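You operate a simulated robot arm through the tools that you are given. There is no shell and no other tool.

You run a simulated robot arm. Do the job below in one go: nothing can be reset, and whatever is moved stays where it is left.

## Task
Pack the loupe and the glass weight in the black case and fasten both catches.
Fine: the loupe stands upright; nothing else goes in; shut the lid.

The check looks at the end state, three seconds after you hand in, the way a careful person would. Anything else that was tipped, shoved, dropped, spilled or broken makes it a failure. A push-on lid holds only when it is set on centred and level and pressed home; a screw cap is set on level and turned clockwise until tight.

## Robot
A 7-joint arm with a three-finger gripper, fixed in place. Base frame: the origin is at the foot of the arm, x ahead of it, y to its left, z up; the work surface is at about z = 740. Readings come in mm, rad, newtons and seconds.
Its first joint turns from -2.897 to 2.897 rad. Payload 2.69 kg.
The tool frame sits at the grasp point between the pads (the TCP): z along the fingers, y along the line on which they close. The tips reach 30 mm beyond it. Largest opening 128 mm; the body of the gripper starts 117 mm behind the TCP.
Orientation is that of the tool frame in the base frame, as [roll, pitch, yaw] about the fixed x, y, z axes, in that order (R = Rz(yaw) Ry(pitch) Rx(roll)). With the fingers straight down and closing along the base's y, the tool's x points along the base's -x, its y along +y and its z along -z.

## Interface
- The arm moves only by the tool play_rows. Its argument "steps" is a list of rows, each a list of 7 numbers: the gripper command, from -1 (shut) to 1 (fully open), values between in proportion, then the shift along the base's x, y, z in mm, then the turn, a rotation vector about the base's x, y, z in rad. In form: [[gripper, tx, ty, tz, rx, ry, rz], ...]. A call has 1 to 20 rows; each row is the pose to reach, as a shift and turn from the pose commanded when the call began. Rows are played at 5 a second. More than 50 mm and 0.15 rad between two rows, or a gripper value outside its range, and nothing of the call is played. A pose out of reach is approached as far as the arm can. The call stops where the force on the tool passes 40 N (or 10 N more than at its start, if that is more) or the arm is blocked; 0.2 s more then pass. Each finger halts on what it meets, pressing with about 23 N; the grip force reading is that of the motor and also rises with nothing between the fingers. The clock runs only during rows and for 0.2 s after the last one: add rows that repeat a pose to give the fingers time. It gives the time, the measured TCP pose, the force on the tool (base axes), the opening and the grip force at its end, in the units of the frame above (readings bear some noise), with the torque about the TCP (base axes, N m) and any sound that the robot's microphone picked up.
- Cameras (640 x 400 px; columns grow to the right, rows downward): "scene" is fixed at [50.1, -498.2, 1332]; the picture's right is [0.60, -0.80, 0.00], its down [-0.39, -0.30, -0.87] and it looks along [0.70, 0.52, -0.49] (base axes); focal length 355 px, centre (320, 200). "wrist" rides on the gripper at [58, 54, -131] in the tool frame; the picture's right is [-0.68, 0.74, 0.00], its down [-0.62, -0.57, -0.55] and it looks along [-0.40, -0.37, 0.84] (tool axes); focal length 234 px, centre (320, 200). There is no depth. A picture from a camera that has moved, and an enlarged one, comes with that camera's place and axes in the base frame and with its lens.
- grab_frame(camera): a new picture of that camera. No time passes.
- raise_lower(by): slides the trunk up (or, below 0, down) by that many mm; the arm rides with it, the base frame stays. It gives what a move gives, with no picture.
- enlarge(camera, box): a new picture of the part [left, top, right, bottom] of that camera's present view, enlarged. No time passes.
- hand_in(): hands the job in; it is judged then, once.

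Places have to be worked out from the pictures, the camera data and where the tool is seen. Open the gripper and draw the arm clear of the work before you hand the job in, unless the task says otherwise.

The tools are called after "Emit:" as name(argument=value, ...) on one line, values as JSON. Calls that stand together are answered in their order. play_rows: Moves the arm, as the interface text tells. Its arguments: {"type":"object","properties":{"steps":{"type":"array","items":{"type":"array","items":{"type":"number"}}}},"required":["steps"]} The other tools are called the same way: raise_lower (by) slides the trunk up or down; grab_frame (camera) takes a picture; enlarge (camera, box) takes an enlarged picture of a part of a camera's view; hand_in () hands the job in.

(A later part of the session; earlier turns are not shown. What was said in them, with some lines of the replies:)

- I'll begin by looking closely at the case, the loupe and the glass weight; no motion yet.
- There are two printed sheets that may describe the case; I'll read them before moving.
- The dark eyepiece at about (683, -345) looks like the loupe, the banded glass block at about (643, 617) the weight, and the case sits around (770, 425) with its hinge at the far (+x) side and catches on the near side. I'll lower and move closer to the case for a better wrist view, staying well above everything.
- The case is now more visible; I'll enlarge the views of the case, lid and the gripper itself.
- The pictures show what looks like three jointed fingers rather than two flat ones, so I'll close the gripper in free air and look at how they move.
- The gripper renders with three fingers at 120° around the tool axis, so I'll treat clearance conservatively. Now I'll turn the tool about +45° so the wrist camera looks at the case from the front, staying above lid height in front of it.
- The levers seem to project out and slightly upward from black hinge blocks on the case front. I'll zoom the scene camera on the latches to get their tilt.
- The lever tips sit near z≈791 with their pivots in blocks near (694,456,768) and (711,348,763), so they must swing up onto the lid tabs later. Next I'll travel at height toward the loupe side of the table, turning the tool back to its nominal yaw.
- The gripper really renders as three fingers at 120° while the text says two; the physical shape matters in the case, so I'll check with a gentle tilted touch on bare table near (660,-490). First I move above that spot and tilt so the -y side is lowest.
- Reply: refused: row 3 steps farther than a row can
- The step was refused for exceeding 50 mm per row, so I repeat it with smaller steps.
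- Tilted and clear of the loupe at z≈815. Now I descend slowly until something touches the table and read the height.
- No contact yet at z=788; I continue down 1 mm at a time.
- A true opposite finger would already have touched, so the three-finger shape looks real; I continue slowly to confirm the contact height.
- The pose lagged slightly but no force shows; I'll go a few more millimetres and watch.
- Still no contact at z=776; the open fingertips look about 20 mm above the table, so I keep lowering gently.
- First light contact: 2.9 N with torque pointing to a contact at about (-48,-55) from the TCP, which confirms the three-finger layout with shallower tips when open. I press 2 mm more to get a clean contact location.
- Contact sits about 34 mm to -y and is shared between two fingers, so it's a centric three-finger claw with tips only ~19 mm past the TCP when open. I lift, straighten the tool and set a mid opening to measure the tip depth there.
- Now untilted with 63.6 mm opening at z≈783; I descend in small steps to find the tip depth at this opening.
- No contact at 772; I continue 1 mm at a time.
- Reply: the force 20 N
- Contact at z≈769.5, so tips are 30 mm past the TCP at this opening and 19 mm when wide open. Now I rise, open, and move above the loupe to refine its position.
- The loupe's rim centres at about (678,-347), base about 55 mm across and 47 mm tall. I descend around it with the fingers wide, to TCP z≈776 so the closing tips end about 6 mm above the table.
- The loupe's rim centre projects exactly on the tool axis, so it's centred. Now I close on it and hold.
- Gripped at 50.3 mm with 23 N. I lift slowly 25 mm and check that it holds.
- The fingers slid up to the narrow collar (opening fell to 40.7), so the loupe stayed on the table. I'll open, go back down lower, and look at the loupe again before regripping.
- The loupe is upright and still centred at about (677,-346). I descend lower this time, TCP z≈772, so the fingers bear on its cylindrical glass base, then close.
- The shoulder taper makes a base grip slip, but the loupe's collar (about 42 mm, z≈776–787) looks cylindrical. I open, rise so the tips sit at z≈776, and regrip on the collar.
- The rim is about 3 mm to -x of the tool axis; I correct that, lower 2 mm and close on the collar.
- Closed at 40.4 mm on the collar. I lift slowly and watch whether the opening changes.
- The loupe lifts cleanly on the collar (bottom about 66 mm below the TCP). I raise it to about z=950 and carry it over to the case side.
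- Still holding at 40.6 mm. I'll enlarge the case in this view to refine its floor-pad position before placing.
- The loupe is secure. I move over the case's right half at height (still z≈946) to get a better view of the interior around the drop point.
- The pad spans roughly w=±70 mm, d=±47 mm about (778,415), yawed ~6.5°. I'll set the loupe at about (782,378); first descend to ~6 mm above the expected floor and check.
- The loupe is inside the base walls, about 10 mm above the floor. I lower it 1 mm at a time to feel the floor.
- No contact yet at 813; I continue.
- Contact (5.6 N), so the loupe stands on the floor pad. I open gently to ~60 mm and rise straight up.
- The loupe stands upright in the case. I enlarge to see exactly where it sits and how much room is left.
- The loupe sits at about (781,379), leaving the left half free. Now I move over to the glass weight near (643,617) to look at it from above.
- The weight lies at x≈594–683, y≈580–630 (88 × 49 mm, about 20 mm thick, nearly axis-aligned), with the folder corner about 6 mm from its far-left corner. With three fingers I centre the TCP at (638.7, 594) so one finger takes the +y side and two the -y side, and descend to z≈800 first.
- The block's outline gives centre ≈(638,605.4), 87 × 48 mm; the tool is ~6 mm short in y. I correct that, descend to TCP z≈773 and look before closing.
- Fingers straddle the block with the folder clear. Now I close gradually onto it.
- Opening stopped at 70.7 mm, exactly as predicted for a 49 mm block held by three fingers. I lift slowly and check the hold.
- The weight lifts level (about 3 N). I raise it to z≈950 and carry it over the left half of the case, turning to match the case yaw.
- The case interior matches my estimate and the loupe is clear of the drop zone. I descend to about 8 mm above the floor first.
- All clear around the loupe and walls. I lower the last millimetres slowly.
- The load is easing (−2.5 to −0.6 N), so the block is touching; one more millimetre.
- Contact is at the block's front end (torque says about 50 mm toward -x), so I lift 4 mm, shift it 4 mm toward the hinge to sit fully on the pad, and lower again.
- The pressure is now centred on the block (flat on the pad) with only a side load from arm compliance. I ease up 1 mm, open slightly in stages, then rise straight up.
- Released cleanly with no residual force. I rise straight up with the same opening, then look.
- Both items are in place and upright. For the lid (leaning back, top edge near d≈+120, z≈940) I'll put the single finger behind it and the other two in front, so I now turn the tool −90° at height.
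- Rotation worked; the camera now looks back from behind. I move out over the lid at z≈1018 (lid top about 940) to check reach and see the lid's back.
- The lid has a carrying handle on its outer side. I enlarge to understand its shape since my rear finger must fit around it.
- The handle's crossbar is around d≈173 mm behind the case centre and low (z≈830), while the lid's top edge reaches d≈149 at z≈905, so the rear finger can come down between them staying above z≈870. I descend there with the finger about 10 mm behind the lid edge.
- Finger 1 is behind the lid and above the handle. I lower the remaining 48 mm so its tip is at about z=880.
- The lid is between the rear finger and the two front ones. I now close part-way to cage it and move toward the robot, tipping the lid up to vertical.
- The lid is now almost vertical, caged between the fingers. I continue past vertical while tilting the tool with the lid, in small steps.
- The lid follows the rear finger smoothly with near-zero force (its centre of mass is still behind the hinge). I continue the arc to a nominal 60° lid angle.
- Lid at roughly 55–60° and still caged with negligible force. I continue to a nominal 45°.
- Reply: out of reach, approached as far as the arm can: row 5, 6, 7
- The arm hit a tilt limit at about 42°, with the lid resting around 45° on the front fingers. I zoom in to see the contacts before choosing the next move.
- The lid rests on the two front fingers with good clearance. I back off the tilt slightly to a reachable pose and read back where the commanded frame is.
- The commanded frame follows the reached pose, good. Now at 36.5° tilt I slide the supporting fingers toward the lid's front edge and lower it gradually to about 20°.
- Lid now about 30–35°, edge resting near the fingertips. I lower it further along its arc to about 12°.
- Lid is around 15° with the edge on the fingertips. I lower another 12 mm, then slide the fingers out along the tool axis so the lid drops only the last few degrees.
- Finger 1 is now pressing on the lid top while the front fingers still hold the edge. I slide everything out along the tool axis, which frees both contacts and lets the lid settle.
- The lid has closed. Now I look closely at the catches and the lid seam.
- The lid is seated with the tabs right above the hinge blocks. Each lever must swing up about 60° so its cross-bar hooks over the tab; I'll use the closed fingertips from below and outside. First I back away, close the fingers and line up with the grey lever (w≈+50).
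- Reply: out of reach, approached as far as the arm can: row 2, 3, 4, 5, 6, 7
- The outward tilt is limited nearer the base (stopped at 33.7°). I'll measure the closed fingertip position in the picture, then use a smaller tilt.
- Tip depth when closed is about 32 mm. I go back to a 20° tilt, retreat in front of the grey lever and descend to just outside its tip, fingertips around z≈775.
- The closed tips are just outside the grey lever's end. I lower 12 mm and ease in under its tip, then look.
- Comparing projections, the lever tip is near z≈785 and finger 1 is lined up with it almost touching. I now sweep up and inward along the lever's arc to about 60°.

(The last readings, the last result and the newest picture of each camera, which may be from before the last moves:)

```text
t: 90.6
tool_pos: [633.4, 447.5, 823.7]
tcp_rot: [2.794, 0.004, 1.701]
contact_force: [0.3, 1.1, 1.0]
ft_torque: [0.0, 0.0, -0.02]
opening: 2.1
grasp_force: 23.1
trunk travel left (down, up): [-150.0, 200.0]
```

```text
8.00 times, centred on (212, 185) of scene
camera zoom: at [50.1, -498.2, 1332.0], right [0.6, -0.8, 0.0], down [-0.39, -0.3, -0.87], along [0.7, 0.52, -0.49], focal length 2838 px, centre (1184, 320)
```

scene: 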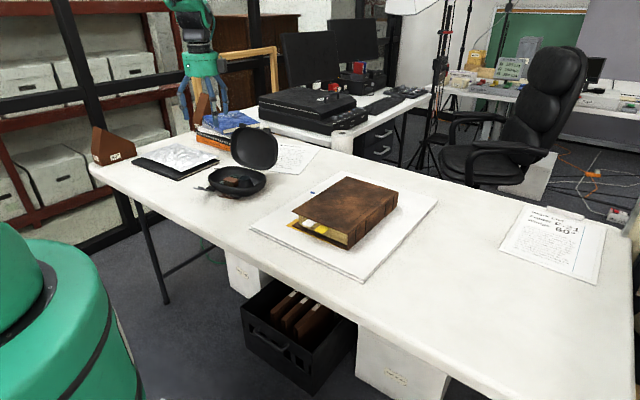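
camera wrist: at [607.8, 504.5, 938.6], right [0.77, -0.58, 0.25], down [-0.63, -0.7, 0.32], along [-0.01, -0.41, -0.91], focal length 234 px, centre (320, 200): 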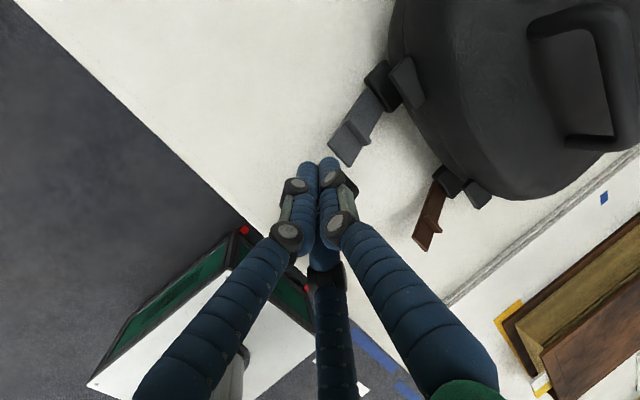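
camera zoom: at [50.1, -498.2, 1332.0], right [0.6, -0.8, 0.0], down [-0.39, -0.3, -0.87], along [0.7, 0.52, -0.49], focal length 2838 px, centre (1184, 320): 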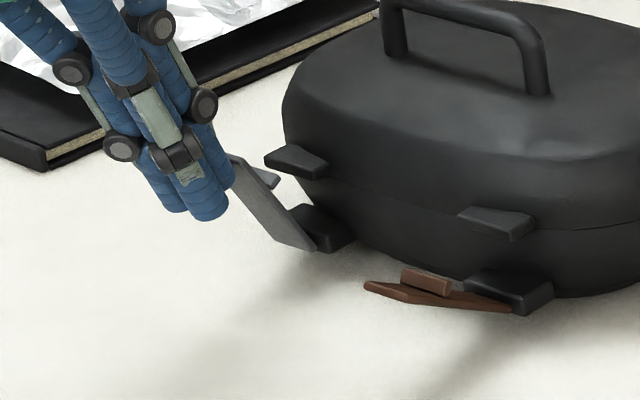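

The grey lever has swung up to about 60° with almost no force. I continue the arc toward vertical and press it in.

Emit:
play_rows(steps=[[-1, 4.4, 0.5, 3.2, 0, 0, 0], [-1, 8.7, 1.0, 6.3, 0, 0, 0], [-1, 11.6, 1.3, 6.3, 0, 0, 0], [-1, 14.5, 1.6, 6.2, 0, 0, 0], [-1, 17.5, 2.0, 6.5, 0, 0, 0], [-1, 20, 2.3, 6.7, 0, 0, 0], [-1, 22.8, 2.6, 6.9, 0, 0, 0], [-1, 22.8, 2.6, 6.9, 0, 0, 0]])

Emit:
enlarge(camera="wrist", box=[260, 80, 420, 200])

Emit:
enlarge(camera="scene", box=[180, 160, 244, 210])

```text
t: 92.4
tool_pos: [656.3, 449.1, 831.7]
tcp_rot: [2.792, 0.004, 1.701]
contact_force: [-0.1, 0.1, -0.2]
ft_torque: [-0.02, 0.05, 0.02]
opening: 2.2
grasp_force: 23.1
trunk travel left (down, up): [-150.0, 200.0]
```

```text
3.33 times, centred on (340, 140) of wrist
camera zoom: at [654.2, 509.3, 972.6], right [0.77, -0.58, 0.25], down [-0.63, -0.7, 0.32], along [-0.01, -0.41, -0.91], focal length 781 px, centre (253, 400)
```

zoom: 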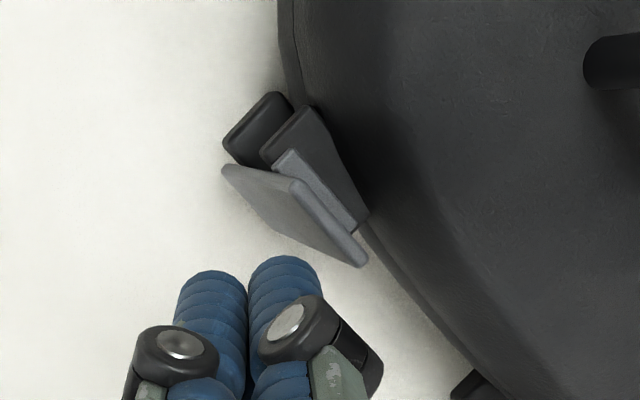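

```text
8.00 times, centred on (212, 185) of scene
camera zoom: at [50.1, -498.2, 1332.0], right [0.6, -0.8, 0.0], down [-0.39, -0.3, -0.87], along [0.7, 0.52, -0.49], focal length 2838 px, centre (1184, 320)
```

zoom: 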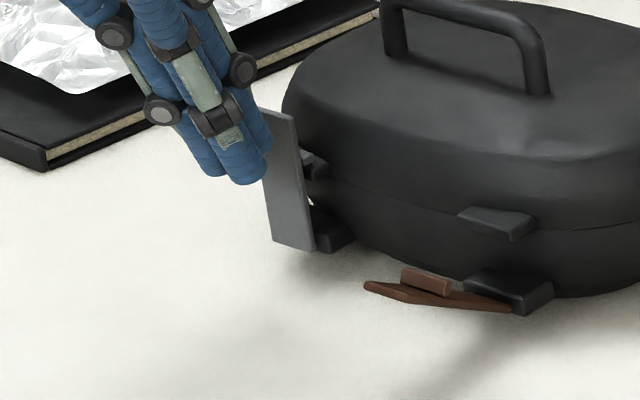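

The lever is nearly upright with its bar at the tab; no click reported yet. I push further inward in small steps, watching the force.

Emit:
play_rows(steps=[[-1, 1.5, 0.2, 0, 0, 0, 0], [-1, 3, 0.3, 0, 0, 0, 0], [-1, 4.5, 0.5, 0, 0, 0, 0], [-1, 6, 0.7, 0, 0, 0, 0], [-1, 7.5, 0.9, 0, 0, 0, 0], [-1, 9, 1.0, 0, 0, 0, 0]])

Emit:
enlarge(camera="scene", box=[180, 160, 244, 210])

Emit:
enlarge(camera="wrist", box=[260, 80, 420, 200])

```text
t: 93.8
tool_pos: [665.7, 450.3, 831.2]
tcp_rot: [2.793, 0.003, 1.704]
contact_force: [-2.7, 0.6, -0.7]
ft_torque: [0.01, 0.07, 0.04]
opening: 2.1
grasp_force: 23.1
trunk travel left (down, up): [-150.0, 200.0]
```

```text
8.00 times, centred on (212, 185) of scene
camera zoom: at [50.1, -498.2, 1332.0], right [0.6, -0.8, 0.0], down [-0.39, -0.3, -0.87], along [0.7, 0.52, -0.49], focal length 2838 px, centre (1184, 320)
```

zoom: 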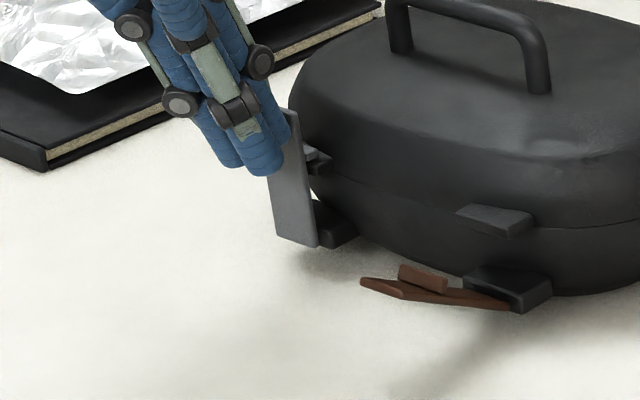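

```text
3.33 times, centred on (340, 140) of wrist
camera zoom: at [663.7, 510.3, 972.6], right [0.77, -0.58, 0.25], down [-0.63, -0.7, 0.32], along [-0.01, -0.41, -0.91], focal length 781 px, centre (253, 400)
```

zoom: 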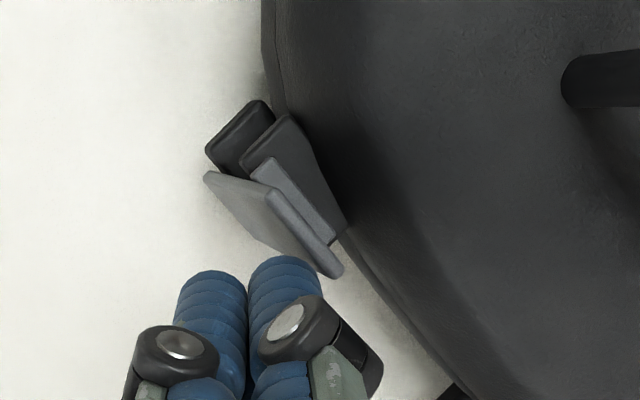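

The lever is upright but the case is beginning to slide slightly under the push rather than the lever clicking. I back the finger off a little to see whether the lever stays.

Emit:
play_rows(steps=[[-1, -4, -0.5, 0, 0, 0, 0], [-1, -10, -1.1, 4, 0, 0, 0], [-1, -20, -2.3, 15, 0, 0, 0], [-1, -30, -3.4, 35, 0, 0, 0], [-1, -30, -3.4, 35, 0, 0, 0]])

Emit:
enlarge(camera="scene", box=[190, 150, 270, 210])

Emit:
grab_frame(camera="wrist")

```text
t: 95.0
tool_pos: [632.9, 447.2, 862.3]
tcp_rot: [2.794, 0.004, 1.701]
contact_force: [0.3, 0.3, 0.3]
ft_torque: [0.01, -0.06, -0.01]
opening: 2.0
grasp_force: 23.6
trunk travel left (down, up): [-150.0, 200.0]
```

```text
6.67 times, centred on (230, 180) of scene
camera zoom: at [50.1, -498.2, 1332.0], right [0.6, -0.8, 0.0], down [-0.39, -0.3, -0.87], along [0.7, 0.52, -0.49], focal length 2365 px, centre (920, 333)
```

zoom: 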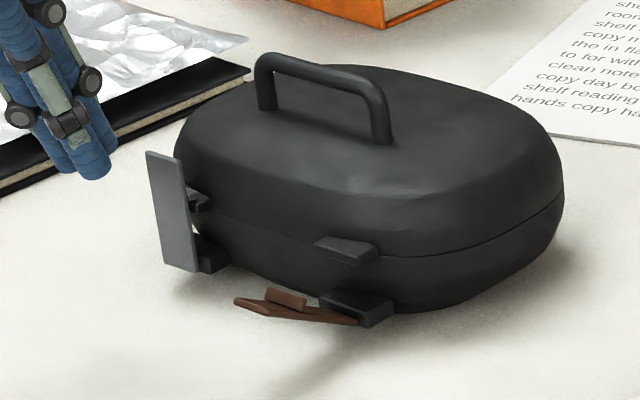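

```text
taken
camera wrist: at [631.7, 505.6, 1004.8], right [0.77, -0.58, 0.25], down [-0.63, -0.7, 0.32], along [-0.01, -0.41, -0.91], focal length 234 px, centre (320, 200)
```

wrist: 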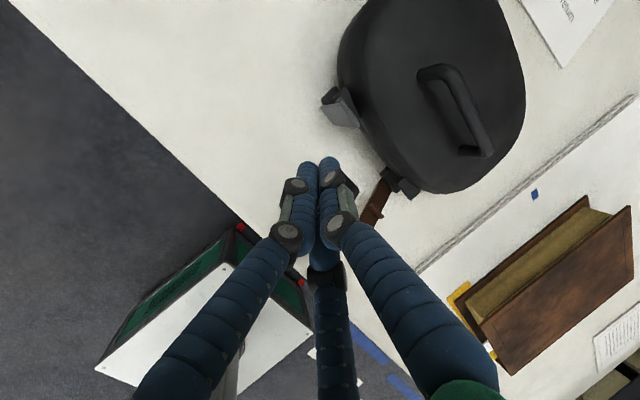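

The grey lever stays up. I zoom in to judge whether its bar hooks over the tab and how much gap remains.

Emit:
enlarge(camera="scene", box=[200, 165, 240, 195])

Emit:
enlarge(camera="wrist", box=[300, 70, 400, 140])

```text
13.33 times, centred on (220, 180) of scene
camera zoom: at [50.1, -498.2, 1332.0], right [0.6, -0.8, 0.0], down [-0.39, -0.3, -0.87], along [0.7, 0.52, -0.49], focal length 4729 px, centre (1653, 467)
```

zoom: 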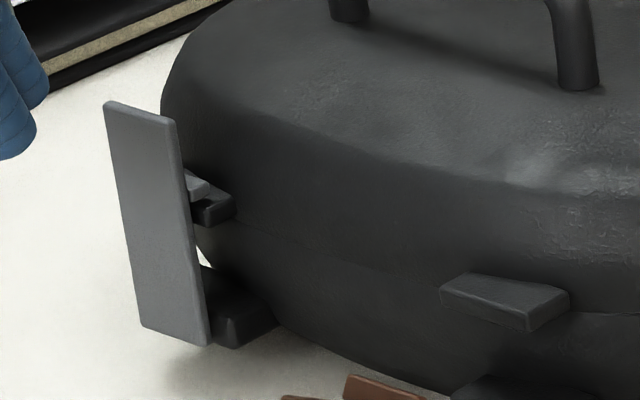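

```text
5.71 times, centred on (350, 105) of wrist
camera zoom: at [631.7, 505.6, 1004.8], right [0.77, -0.58, 0.25], down [-0.63, -0.7, 0.32], along [-0.01, -0.41, -0.91], focal length 1338 px, centre (149, 743)
```

zoom: 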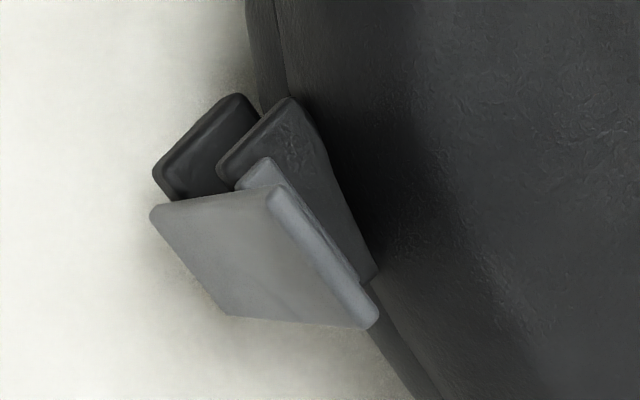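

The grey bar sits over its tab. Now I move across, staying high, to line up in front of the brown lever (w≈−57).

Emit:
play_rows(steps=[[-1, -25, -10, 0, 0, 0, 0], [-1, -28, -45, 0, 0, 0, 0], [-1, -24, -85, 0, 0, 0, 0], [-1, -20, -112, 0, 0, 0, 0], [-1, -20, -112, -20, 0, 0, 0], [-1, -20, -112, -40, 0, 0, 0], [-1, -20, -112, -40, 0, 0, 0]])

Emit:
grab_frame(camera="wrist")

Emit:
enlarge(camera="wrist", box=[260, 80, 420, 200])

Emit:
enlarge(camera="scene", box=[190, 150, 270, 210])

```text
t: 96.6
tool_pos: [615.0, 337.3, 824.5]
tcp_rot: [2.793, 0.002, 1.701]
contact_force: [0.0, 0.0, -0.8]
ft_torque: [0.01, 0.02, -0.03]
opening: 2.2
grasp_force: 22.6
trunk travel left (down, up): [-150.0, 200.0]
```

```text
taken
camera wrist: at [613.2, 395.2, 966.8], right [0.77, -0.58, 0.25], down [-0.63, -0.7, 0.32], along [-0.01, -0.41, -0.91], focal length 234 px, centre (320, 200)
```

wrist: 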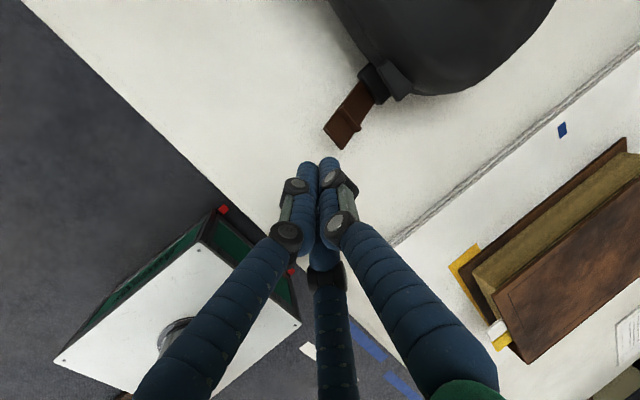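

```text
3.33 times, centred on (340, 140) of wrist
camera zoom: at [613.2, 395.2, 966.8], right [0.77, -0.58, 0.25], down [-0.63, -0.7, 0.32], along [-0.01, -0.41, -0.91], focal length 781 px, centre (253, 400)
```

zoom: 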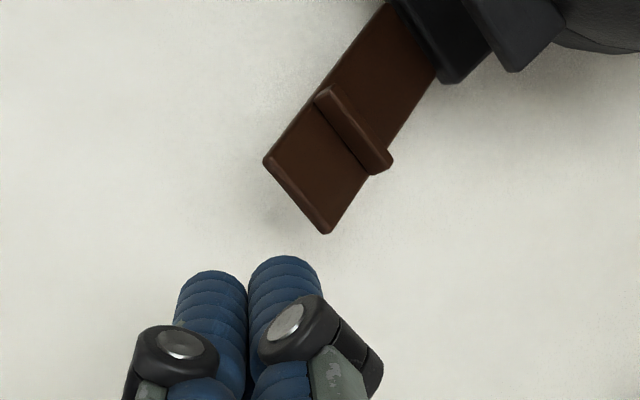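

```text
6.67 times, centred on (230, 180) of scene
camera zoom: at [50.1, -498.2, 1332.0], right [0.6, -0.8, 0.0], down [-0.39, -0.3, -0.87], along [0.7, 0.52, -0.49], focal length 2365 px, centre (920, 333)
```

zoom: 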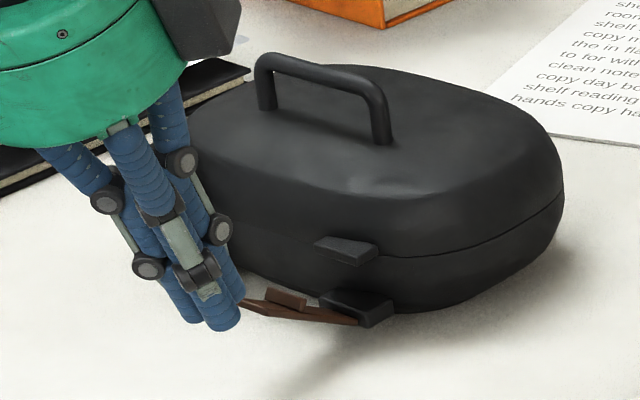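

The brown lever tip works out near (649.6,347.3,785). I lower beside it to the same relative position that worked for the grey lever.

Emit:
play_rows(steps=[[-1, -1, 5.7, -10, 0, 0, 0], [-1, -1, 5.7, -20, 0, 0, 0], [-1, -1, 5.7, -28.4, 0, 0, 0], [-1, 3, 6.1, -28.4, 0, 0, 0], [-1, 6, 6.5, -28.4, 0, 0, 0], [-1, 6, 6.5, -28.4, 0, 0, 0]])

Emit:
enlarge(camera="wrist", box=[260, 100, 400, 200])

Emit:
enlarge(camera="scene", box=[200, 165, 264, 210])

```text
t: 98.0
tool_pos: [621.1, 341.5, 798.0]
tcp_rot: [2.792, 0.005, 1.701]
contact_force: [-0.3, 0.2, -0.1]
ft_torque: [-0.03, 0.0, 0.0]
opening: 2.2
grasp_force: 22.9
trunk travel left (down, up): [-150.0, 200.0]
```

```text
4.00 times, centred on (330, 150) of wrist
camera zoom: at [619.7, 401.0, 939.6], right [0.77, -0.58, 0.25], down [-0.63, -0.7, 0.32], along [-0.01, -0.41, -0.91], focal length 937 px, centre (280, 400)
```

zoom: 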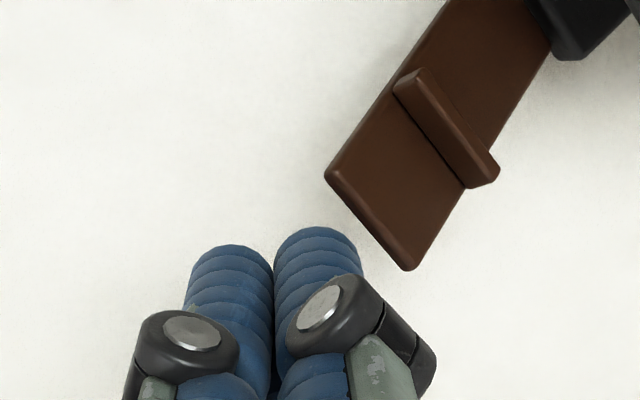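

```text
8.89 times, centred on (232, 188) of scene
camera zoom: at [50.1, -498.2, 1332.0], right [0.6, -0.8, 0.0], down [-0.39, -0.3, -0.87], along [0.7, 0.52, -0.49], focal length 3153 px, centre (1102, 311)
```

zoom: 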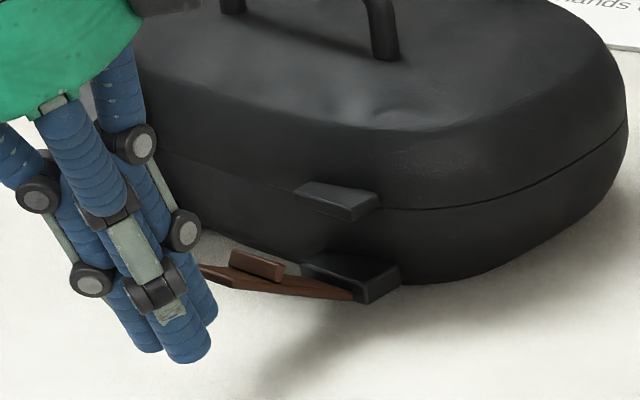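

The view matches the grey lever's start position closely. I shift 2 mm toward −y and sweep the brown lever up along the same arc.

Emit:
play_rows(steps=[[-1, 1.5, -1.8, 0, 0, 0, 0], [-1, 3.7, -1.6, 0, 0, 0, 0], [-1, 7.2, -1.2, 5.5, 0, 0, 0], [-1, 11.3, -0.7, 11.2, 0, 0, 0], [-1, 14.8, -0.3, 15.4, 0, 0, 0], [-1, 18.3, 0.1, 19.6, 0, 0, 0], [-1, 22.4, 0.5, 23, 0, 0, 0], [-1, 26.4, 1.0, 26.5, 0, 0, 0], [-1, 26.4, 1.0, 26.5, 0, 0, 0]])

Emit:
enlarge(camera="wrist", box=[260, 80, 420, 200])

Emit:
enlarge(camera="scene", box=[200, 160, 264, 205])

```text
t: 100.0
tool_pos: [648.3, 343.4, 822.7]
tcp_rot: [2.793, 0.003, 1.701]
contact_force: [-0.6, -0.3, -0.3]
ft_torque: [-0.01, 0.03, 0.0]
opening: 2.2
grasp_force: 23.6
trunk travel left (down, up): [-150.0, 200.0]
```

```text
3.33 times, centred on (340, 140) of wrist
camera zoom: at [646.3, 402.2, 964.2], right [0.77, -0.58, 0.25], down [-0.63, -0.7, 0.32], along [-0.01, -0.41, -0.91], focal length 781 px, centre (253, 400)
```

zoom: 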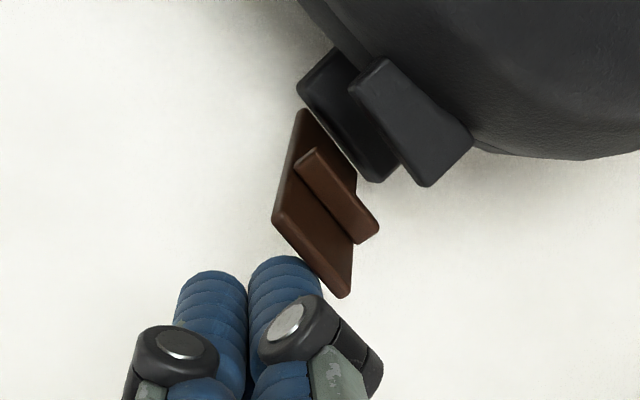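

```text
8.89 times, centred on (232, 182) of scene
camera zoom: at [50.1, -498.2, 1332.0], right [0.6, -0.8, 0.0], down [-0.39, -0.3, -0.87], along [0.7, 0.52, -0.49], focal length 3153 px, centre (1102, 356)
```

zoom: 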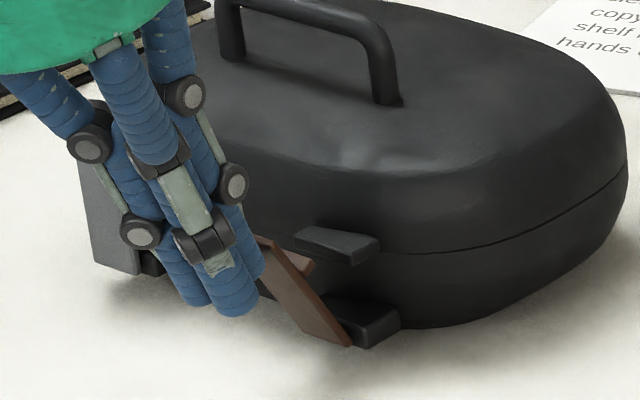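

Works the same way; brown lever is at about 60°. I continue to vertical.

Emit:
play_rows(steps=[[-1, 4.4, 0.5, 3.2, 0, 0, 0], [-1, 8.7, 1.0, 6.3, 0, 0, 0], [-1, 11.6, 1.3, 6.3, 0, 0, 0], [-1, 14.5, 1.6, 6.2, 0, 0, 0], [-1, 17.5, 2.0, 6.5, 0, 0, 0], [-1, 20, 2.3, 6.7, 0, 0, 0], [-1, 22.8, 2.6, 6.9, 0, 0, 0], [-1, 22.8, 2.6, 6.9, 0, 0, 0]])

Emit:
enlarge(camera="wrist", box=[260, 80, 420, 200])

Emit:
enlarge(camera="scene", box=[200, 160, 264, 205])

```text
t: 101.8
tool_pos: [672.3, 346.7, 831.4]
tcp_rot: [2.792, 0.001, 1.701]
contact_force: [-0.3, 0.0, 0.1]
ft_torque: [-0.02, 0.01, 0.01]
opening: 2.4
grasp_force: 22.9
trunk travel left (down, up): [-150.0, 200.0]
```

```text
3.33 times, centred on (340, 140) of wrist
camera zoom: at [668.5, 405.4, 972.6], right [0.77, -0.58, 0.25], down [-0.63, -0.7, 0.32], along [-0.01, -0.41, -0.91], focal length 781 px, centre (253, 400)
```

zoom: 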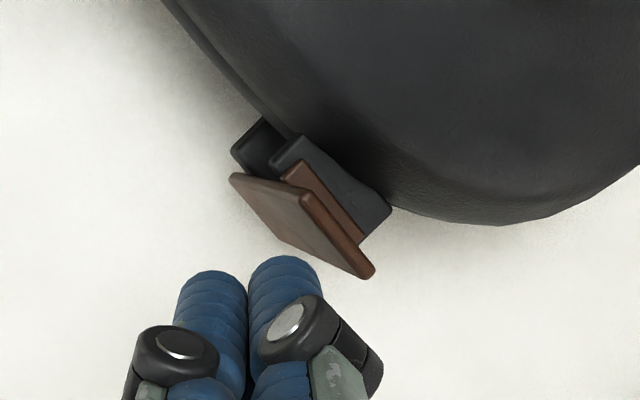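

```text
8.89 times, centred on (232, 182) of scene
camera zoom: at [50.1, -498.2, 1332.0], right [0.6, -0.8, 0.0], down [-0.39, -0.3, -0.87], along [0.7, 0.52, -0.49], focal length 3153 px, centre (1102, 356)
```

zoom: 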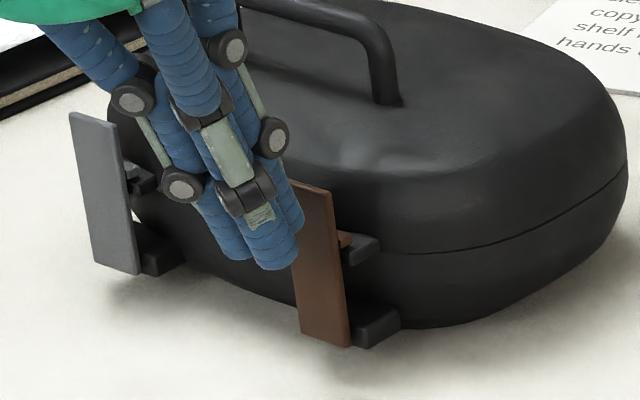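

Both levers are now upright. I press the brown one in by a few more millimetres in small steps and watch force and sound.

Emit:
play_rows(steps=[[-1, 1.5, 0.2, 0, 0, 0, 0], [-1, 3, 0.3, 0, 0, 0, 0], [-1, 4.5, 0.5, 0, 0, 0, 0], [-1, 6, 0.7, 0, 0, 0, 0]])

Emit:
enlarge(camera="scene", box=[200, 160, 264, 205])

```text
t: 102.8
tool_pos: [675.4, 346.9, 830.5]
tcp_rot: [2.794, 0.004, 1.701]
contact_force: [-3.3, -1.1, -0.4]
ft_torque: [-0.03, 0.05, -0.01]
opening: 2.3
grasp_force: 22.2
trunk travel left (down, up): [-150.0, 200.0]
```

```text
8.89 times, centred on (232, 182) of scene
camera zoom: at [50.1, -498.2, 1332.0], right [0.6, -0.8, 0.0], down [-0.39, -0.3, -0.87], along [0.7, 0.52, -0.49], focal length 3153 px, centre (1102, 356)
```

zoom: 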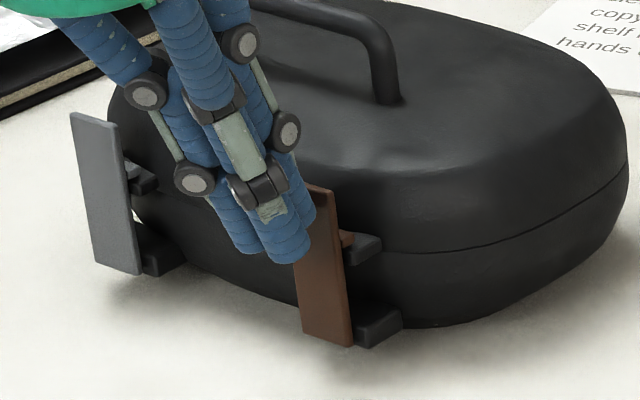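

Force is about 3 N with the lever against its tab. I back off and examine both latches closely from the wrist and scene cameras.

Emit:
play_rows(steps=[[-1, -5, -0.6, 2, 0, 0, 0], [-1, -15, -1.7, 12, 0, 0, 0], [-1, -28, -3.2, 30, 0, 0, 0], [-1, -42, 5, 60, 0, 0, 0], [-1, -60, 20, 85, 0, 0, 0], [-1, -60, 20, 85, 0, 0, 0]])

Emit:
enlarge(camera="scene", box=[200, 160, 256, 202])

Emit:
grab_frame(camera="wrist")

```text
t: 104.2
tool_pos: [615.6, 365.9, 916.9]
tcp_rot: [2.792, 0.003, 1.702]
contact_force: [0.3, 0.3, 0.5]
ft_torque: [-0.01, -0.03, -0.02]
opening: 2.3
grasp_force: 22.9
trunk travel left (down, up): [-150.0, 200.0]
```

```text
9.52 times, centred on (228, 181) of scene
camera zoom: at [50.1, -498.2, 1332.0], right [0.6, -0.8, 0.0], down [-0.39, -0.3, -0.87], along [0.7, 0.52, -0.49], focal length 3378 px, centre (1196, 381)
```

zoom: 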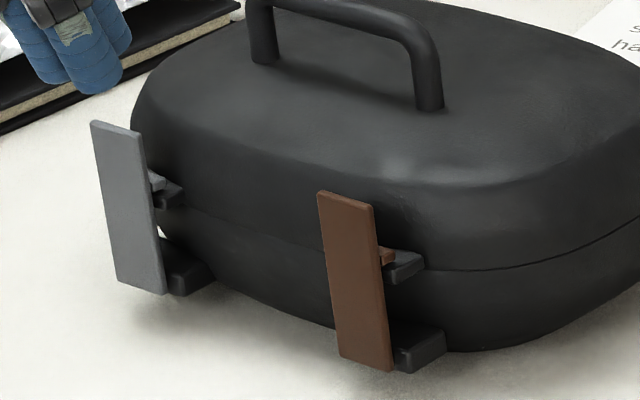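

```text
taken
camera wrist: at [614.0, 426.1, 1058.4], right [0.77, -0.58, 0.25], down [-0.63, -0.7, 0.32], along [-0.01, -0.41, -0.91], focal length 234 px, centre (320, 200)
```

wrist: 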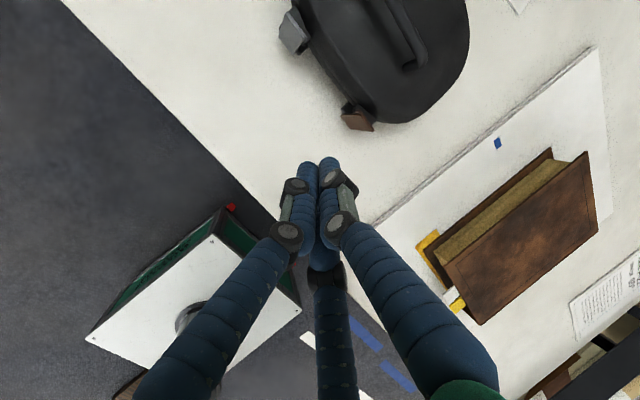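

Both levers stand upright. I enlarge each to check the bar–tab engagement.

Emit:
enlarge(camera="scene", box=[206, 170, 226, 192])

Emit:
enlarge(camera="scene", box=[228, 178, 250, 200])

Emit:
enlarge(camera="wrist", box=[260, 0, 340, 60])

Emit:
enlarge(camera="wrist", box=[320, 80, 400, 140])

```text
16.00 times, centred on (216, 181) of scene
camera zoom: at [50.1, -498.2, 1332.0], right [0.6, -0.8, 0.0], down [-0.39, -0.3, -0.87], along [0.7, 0.52, -0.49], focal length 5675 px, centre (1984, 504)
```

zoom: 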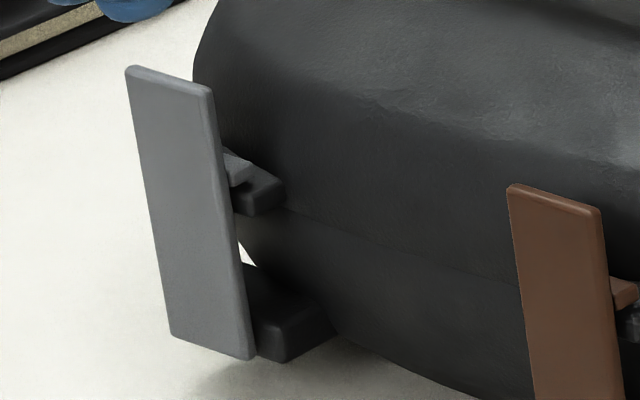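

```text
16.00 times, centred on (239, 189) of scene
camera zoom: at [50.1, -498.2, 1332.0], right [0.6, -0.8, 0.0], down [-0.39, -0.3, -0.87], along [0.7, 0.52, -0.49], focal length 5675 px, centre (1616, 376)
```

zoom: 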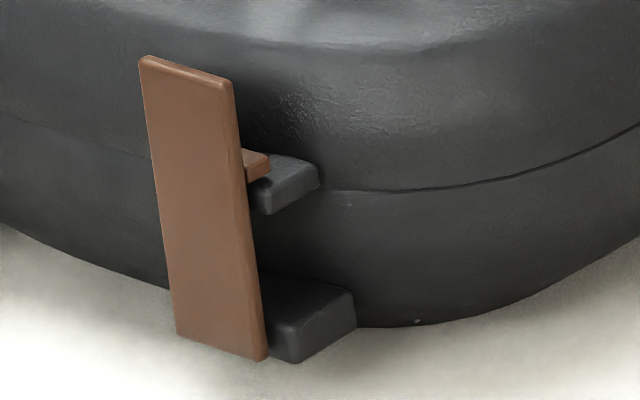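

```text
6.67 times, centred on (300, 30) of wrist
camera zoom: at [614.0, 426.1, 1058.4], right [0.77, -0.58, 0.25], down [-0.63, -0.7, 0.32], along [-0.01, -0.41, -0.91], focal length 1561 px, centre (453, 1333)
```

zoom: 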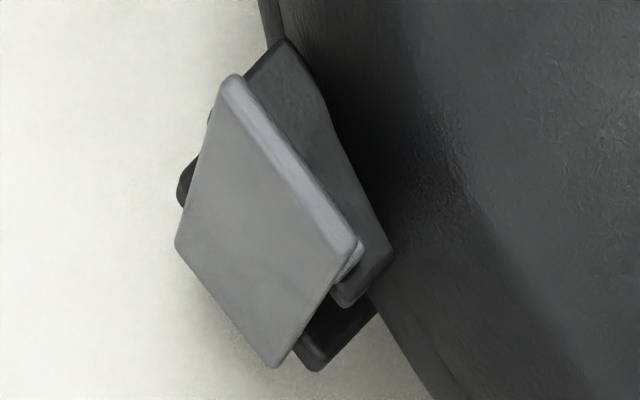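

```text
6.67 times, centred on (360, 110) of wrist
camera zoom: at [614.0, 426.1, 1058.4], right [0.77, -0.58, 0.25], down [-0.63, -0.7, 0.32], along [-0.01, -0.41, -0.91], focal length 1561 px, centre (53, 800)
```

zoom: 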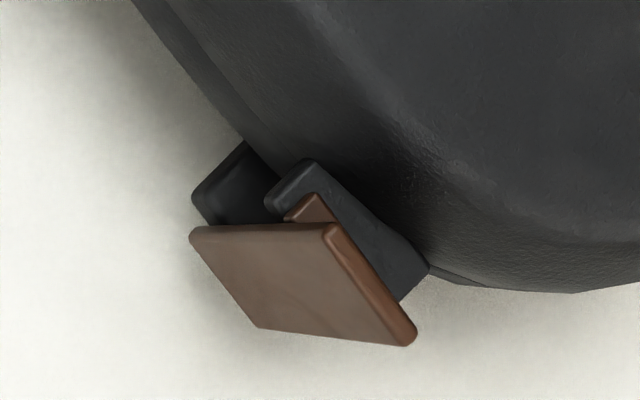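

The lever tops now lie about 5 mm further in than where my finger stopped pushing, so both catches snapped home on their own, bars over the tabs and levers flush. I now straighten the tool, open the gripper and withdraw up and back.

Emit:
play_rows(steps=[[-1, -10, 5, 25, 0, 0, 0], [-0.5, -20, 15, 55, -0.013, 0.115, 0], [0, -35, 30, 85, -0.026, 0.23, 0], [0.5, -50, 45, 115, -0.0395, 0.348, 0], [1, -65, 60, 140, -0.0395, 0.348, 0], [1, -75, 72, 155, -0.0395, 0.348, 0], [1, -75, 72, 155, -0.0395, 0.348, 0]])

Emit:
grab_frame(camera="scene")

Emit:
enlarge(camera="scene", box=[130, 110, 290, 210])

Emit:
grab_frame(camera="wrist")

```text
t: 105.8
tool_pos: [539.6, 438.9, 1070.0]
tcp_rot: [-3.138, -0.003, 1.701]
contact_force: [-0.6, 0.5, -1.0]
ft_torque: [-0.05, -0.04, 0.01]
opening: 128.1
grasp_force: 0.0
trunk travel left (down, up): [-150.0, 200.0]
```

```text
taken
```

scene: 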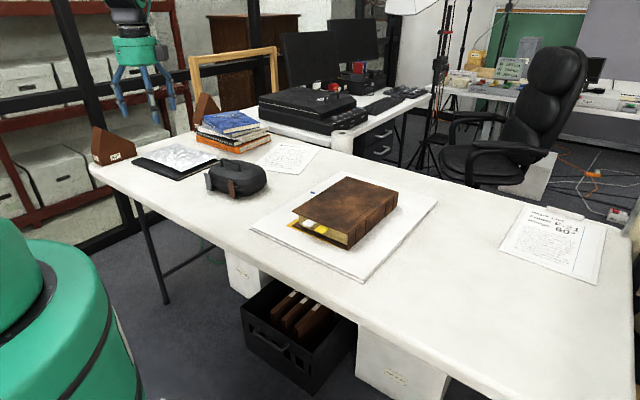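

```text
4.00 times, centred on (210, 160) of scene
camera zoom: at [50.1, -498.2, 1332.0], right [0.6, -0.8, 0.0], down [-0.39, -0.3, -0.87], along [0.7, 0.52, -0.49], focal length 1419 px, centre (760, 360)
```

zoom: 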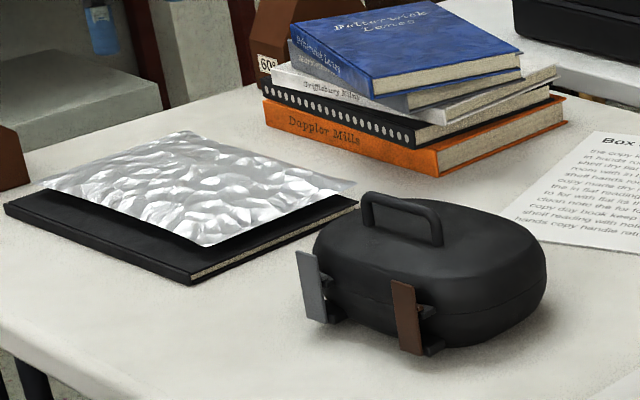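

```text
taken
camera wrist: at [586.4, 503.1, 1201.4], right [0.82, -0.57, 0.0], down [-0.48, -0.69, 0.55], along [-0.32, -0.45, -0.84], focal length 234 px, centre (320, 200)
```

wrist: 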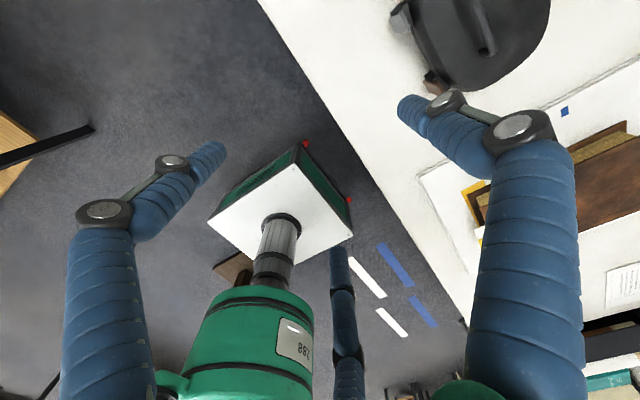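

The arm is clear and the surroundings look unchanged. One last close look at the seam and catches before handing in.

Emit:
enlarge(camera="scene", box=[198, 152, 274, 204])

Emit:
enlarge(camera="wrist", box=[370, 0, 560, 110])

```text
7.69 times, centred on (236, 178) of scene
camera zoom: at [50.1, -498.2, 1332.0], right [0.6, -0.8, 0.0], down [-0.39, -0.3, -0.87], along [0.7, 0.52, -0.49], focal length 2728 px, centre (966, 369)
```

zoom: 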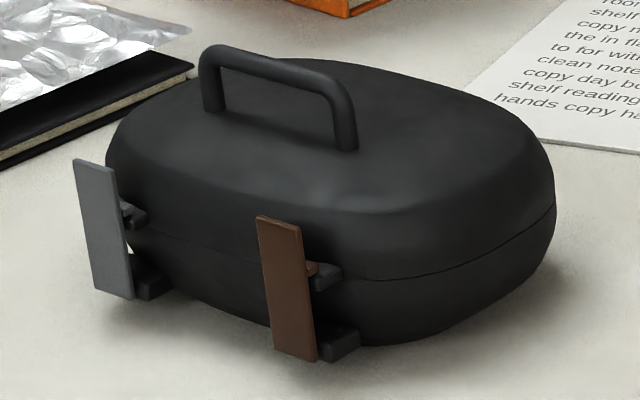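

```text
3.37 times, centred on (465, 55) of wrist
camera zoom: at [586.4, 503.1, 1201.4], right [0.82, -0.57, 0.0], down [-0.48, -0.69, 0.55], along [-0.32, -0.45, -0.84], focal length 789 px, centre (-168, 688)
```

zoom: 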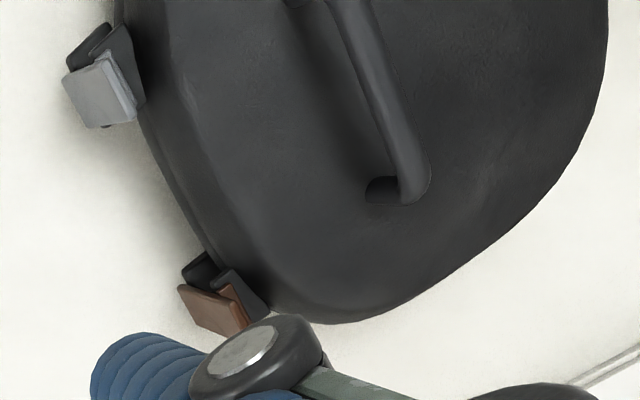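

The seam is closed, both levers are flush with their bars over the tabs, the gripper is open and clear. I hand the job in.

Emit:
hand_in()

```text
The job is handed in.
```

The loupe and the glass weight are packed in the black case, the lid is shut and both catches are up. The job is handed in.

- **Contents:** The loupe was set down upright on the pad in the right half of the case, and the weight lies flat beside it. Nothing else went in. I could not see inside after closing. The lid dropped only its last few degrees and its seam looks even all round.
- **Catches:** Both levers stand upright with their bars over the lid tabs. The microphone reported no click. I judged them fastened because each lever moved about 5 mm past where my finger stopped and then stayed there. I did not pull on the lid or the levers to test them.
- **Case position:** Pressing the catches home slid and turned the case by about 3 mm.
- **Everything else:** In the last pictures nothing else on the table had moved, except that the cord by the case is now hidden from view behind it.
- **Gripper:** It has three fingers that close to a centre, not the two described. I touched bare table with it to confirm this before handling anything.

The gripper is open and the arm is back near its starting position, clear of the work.
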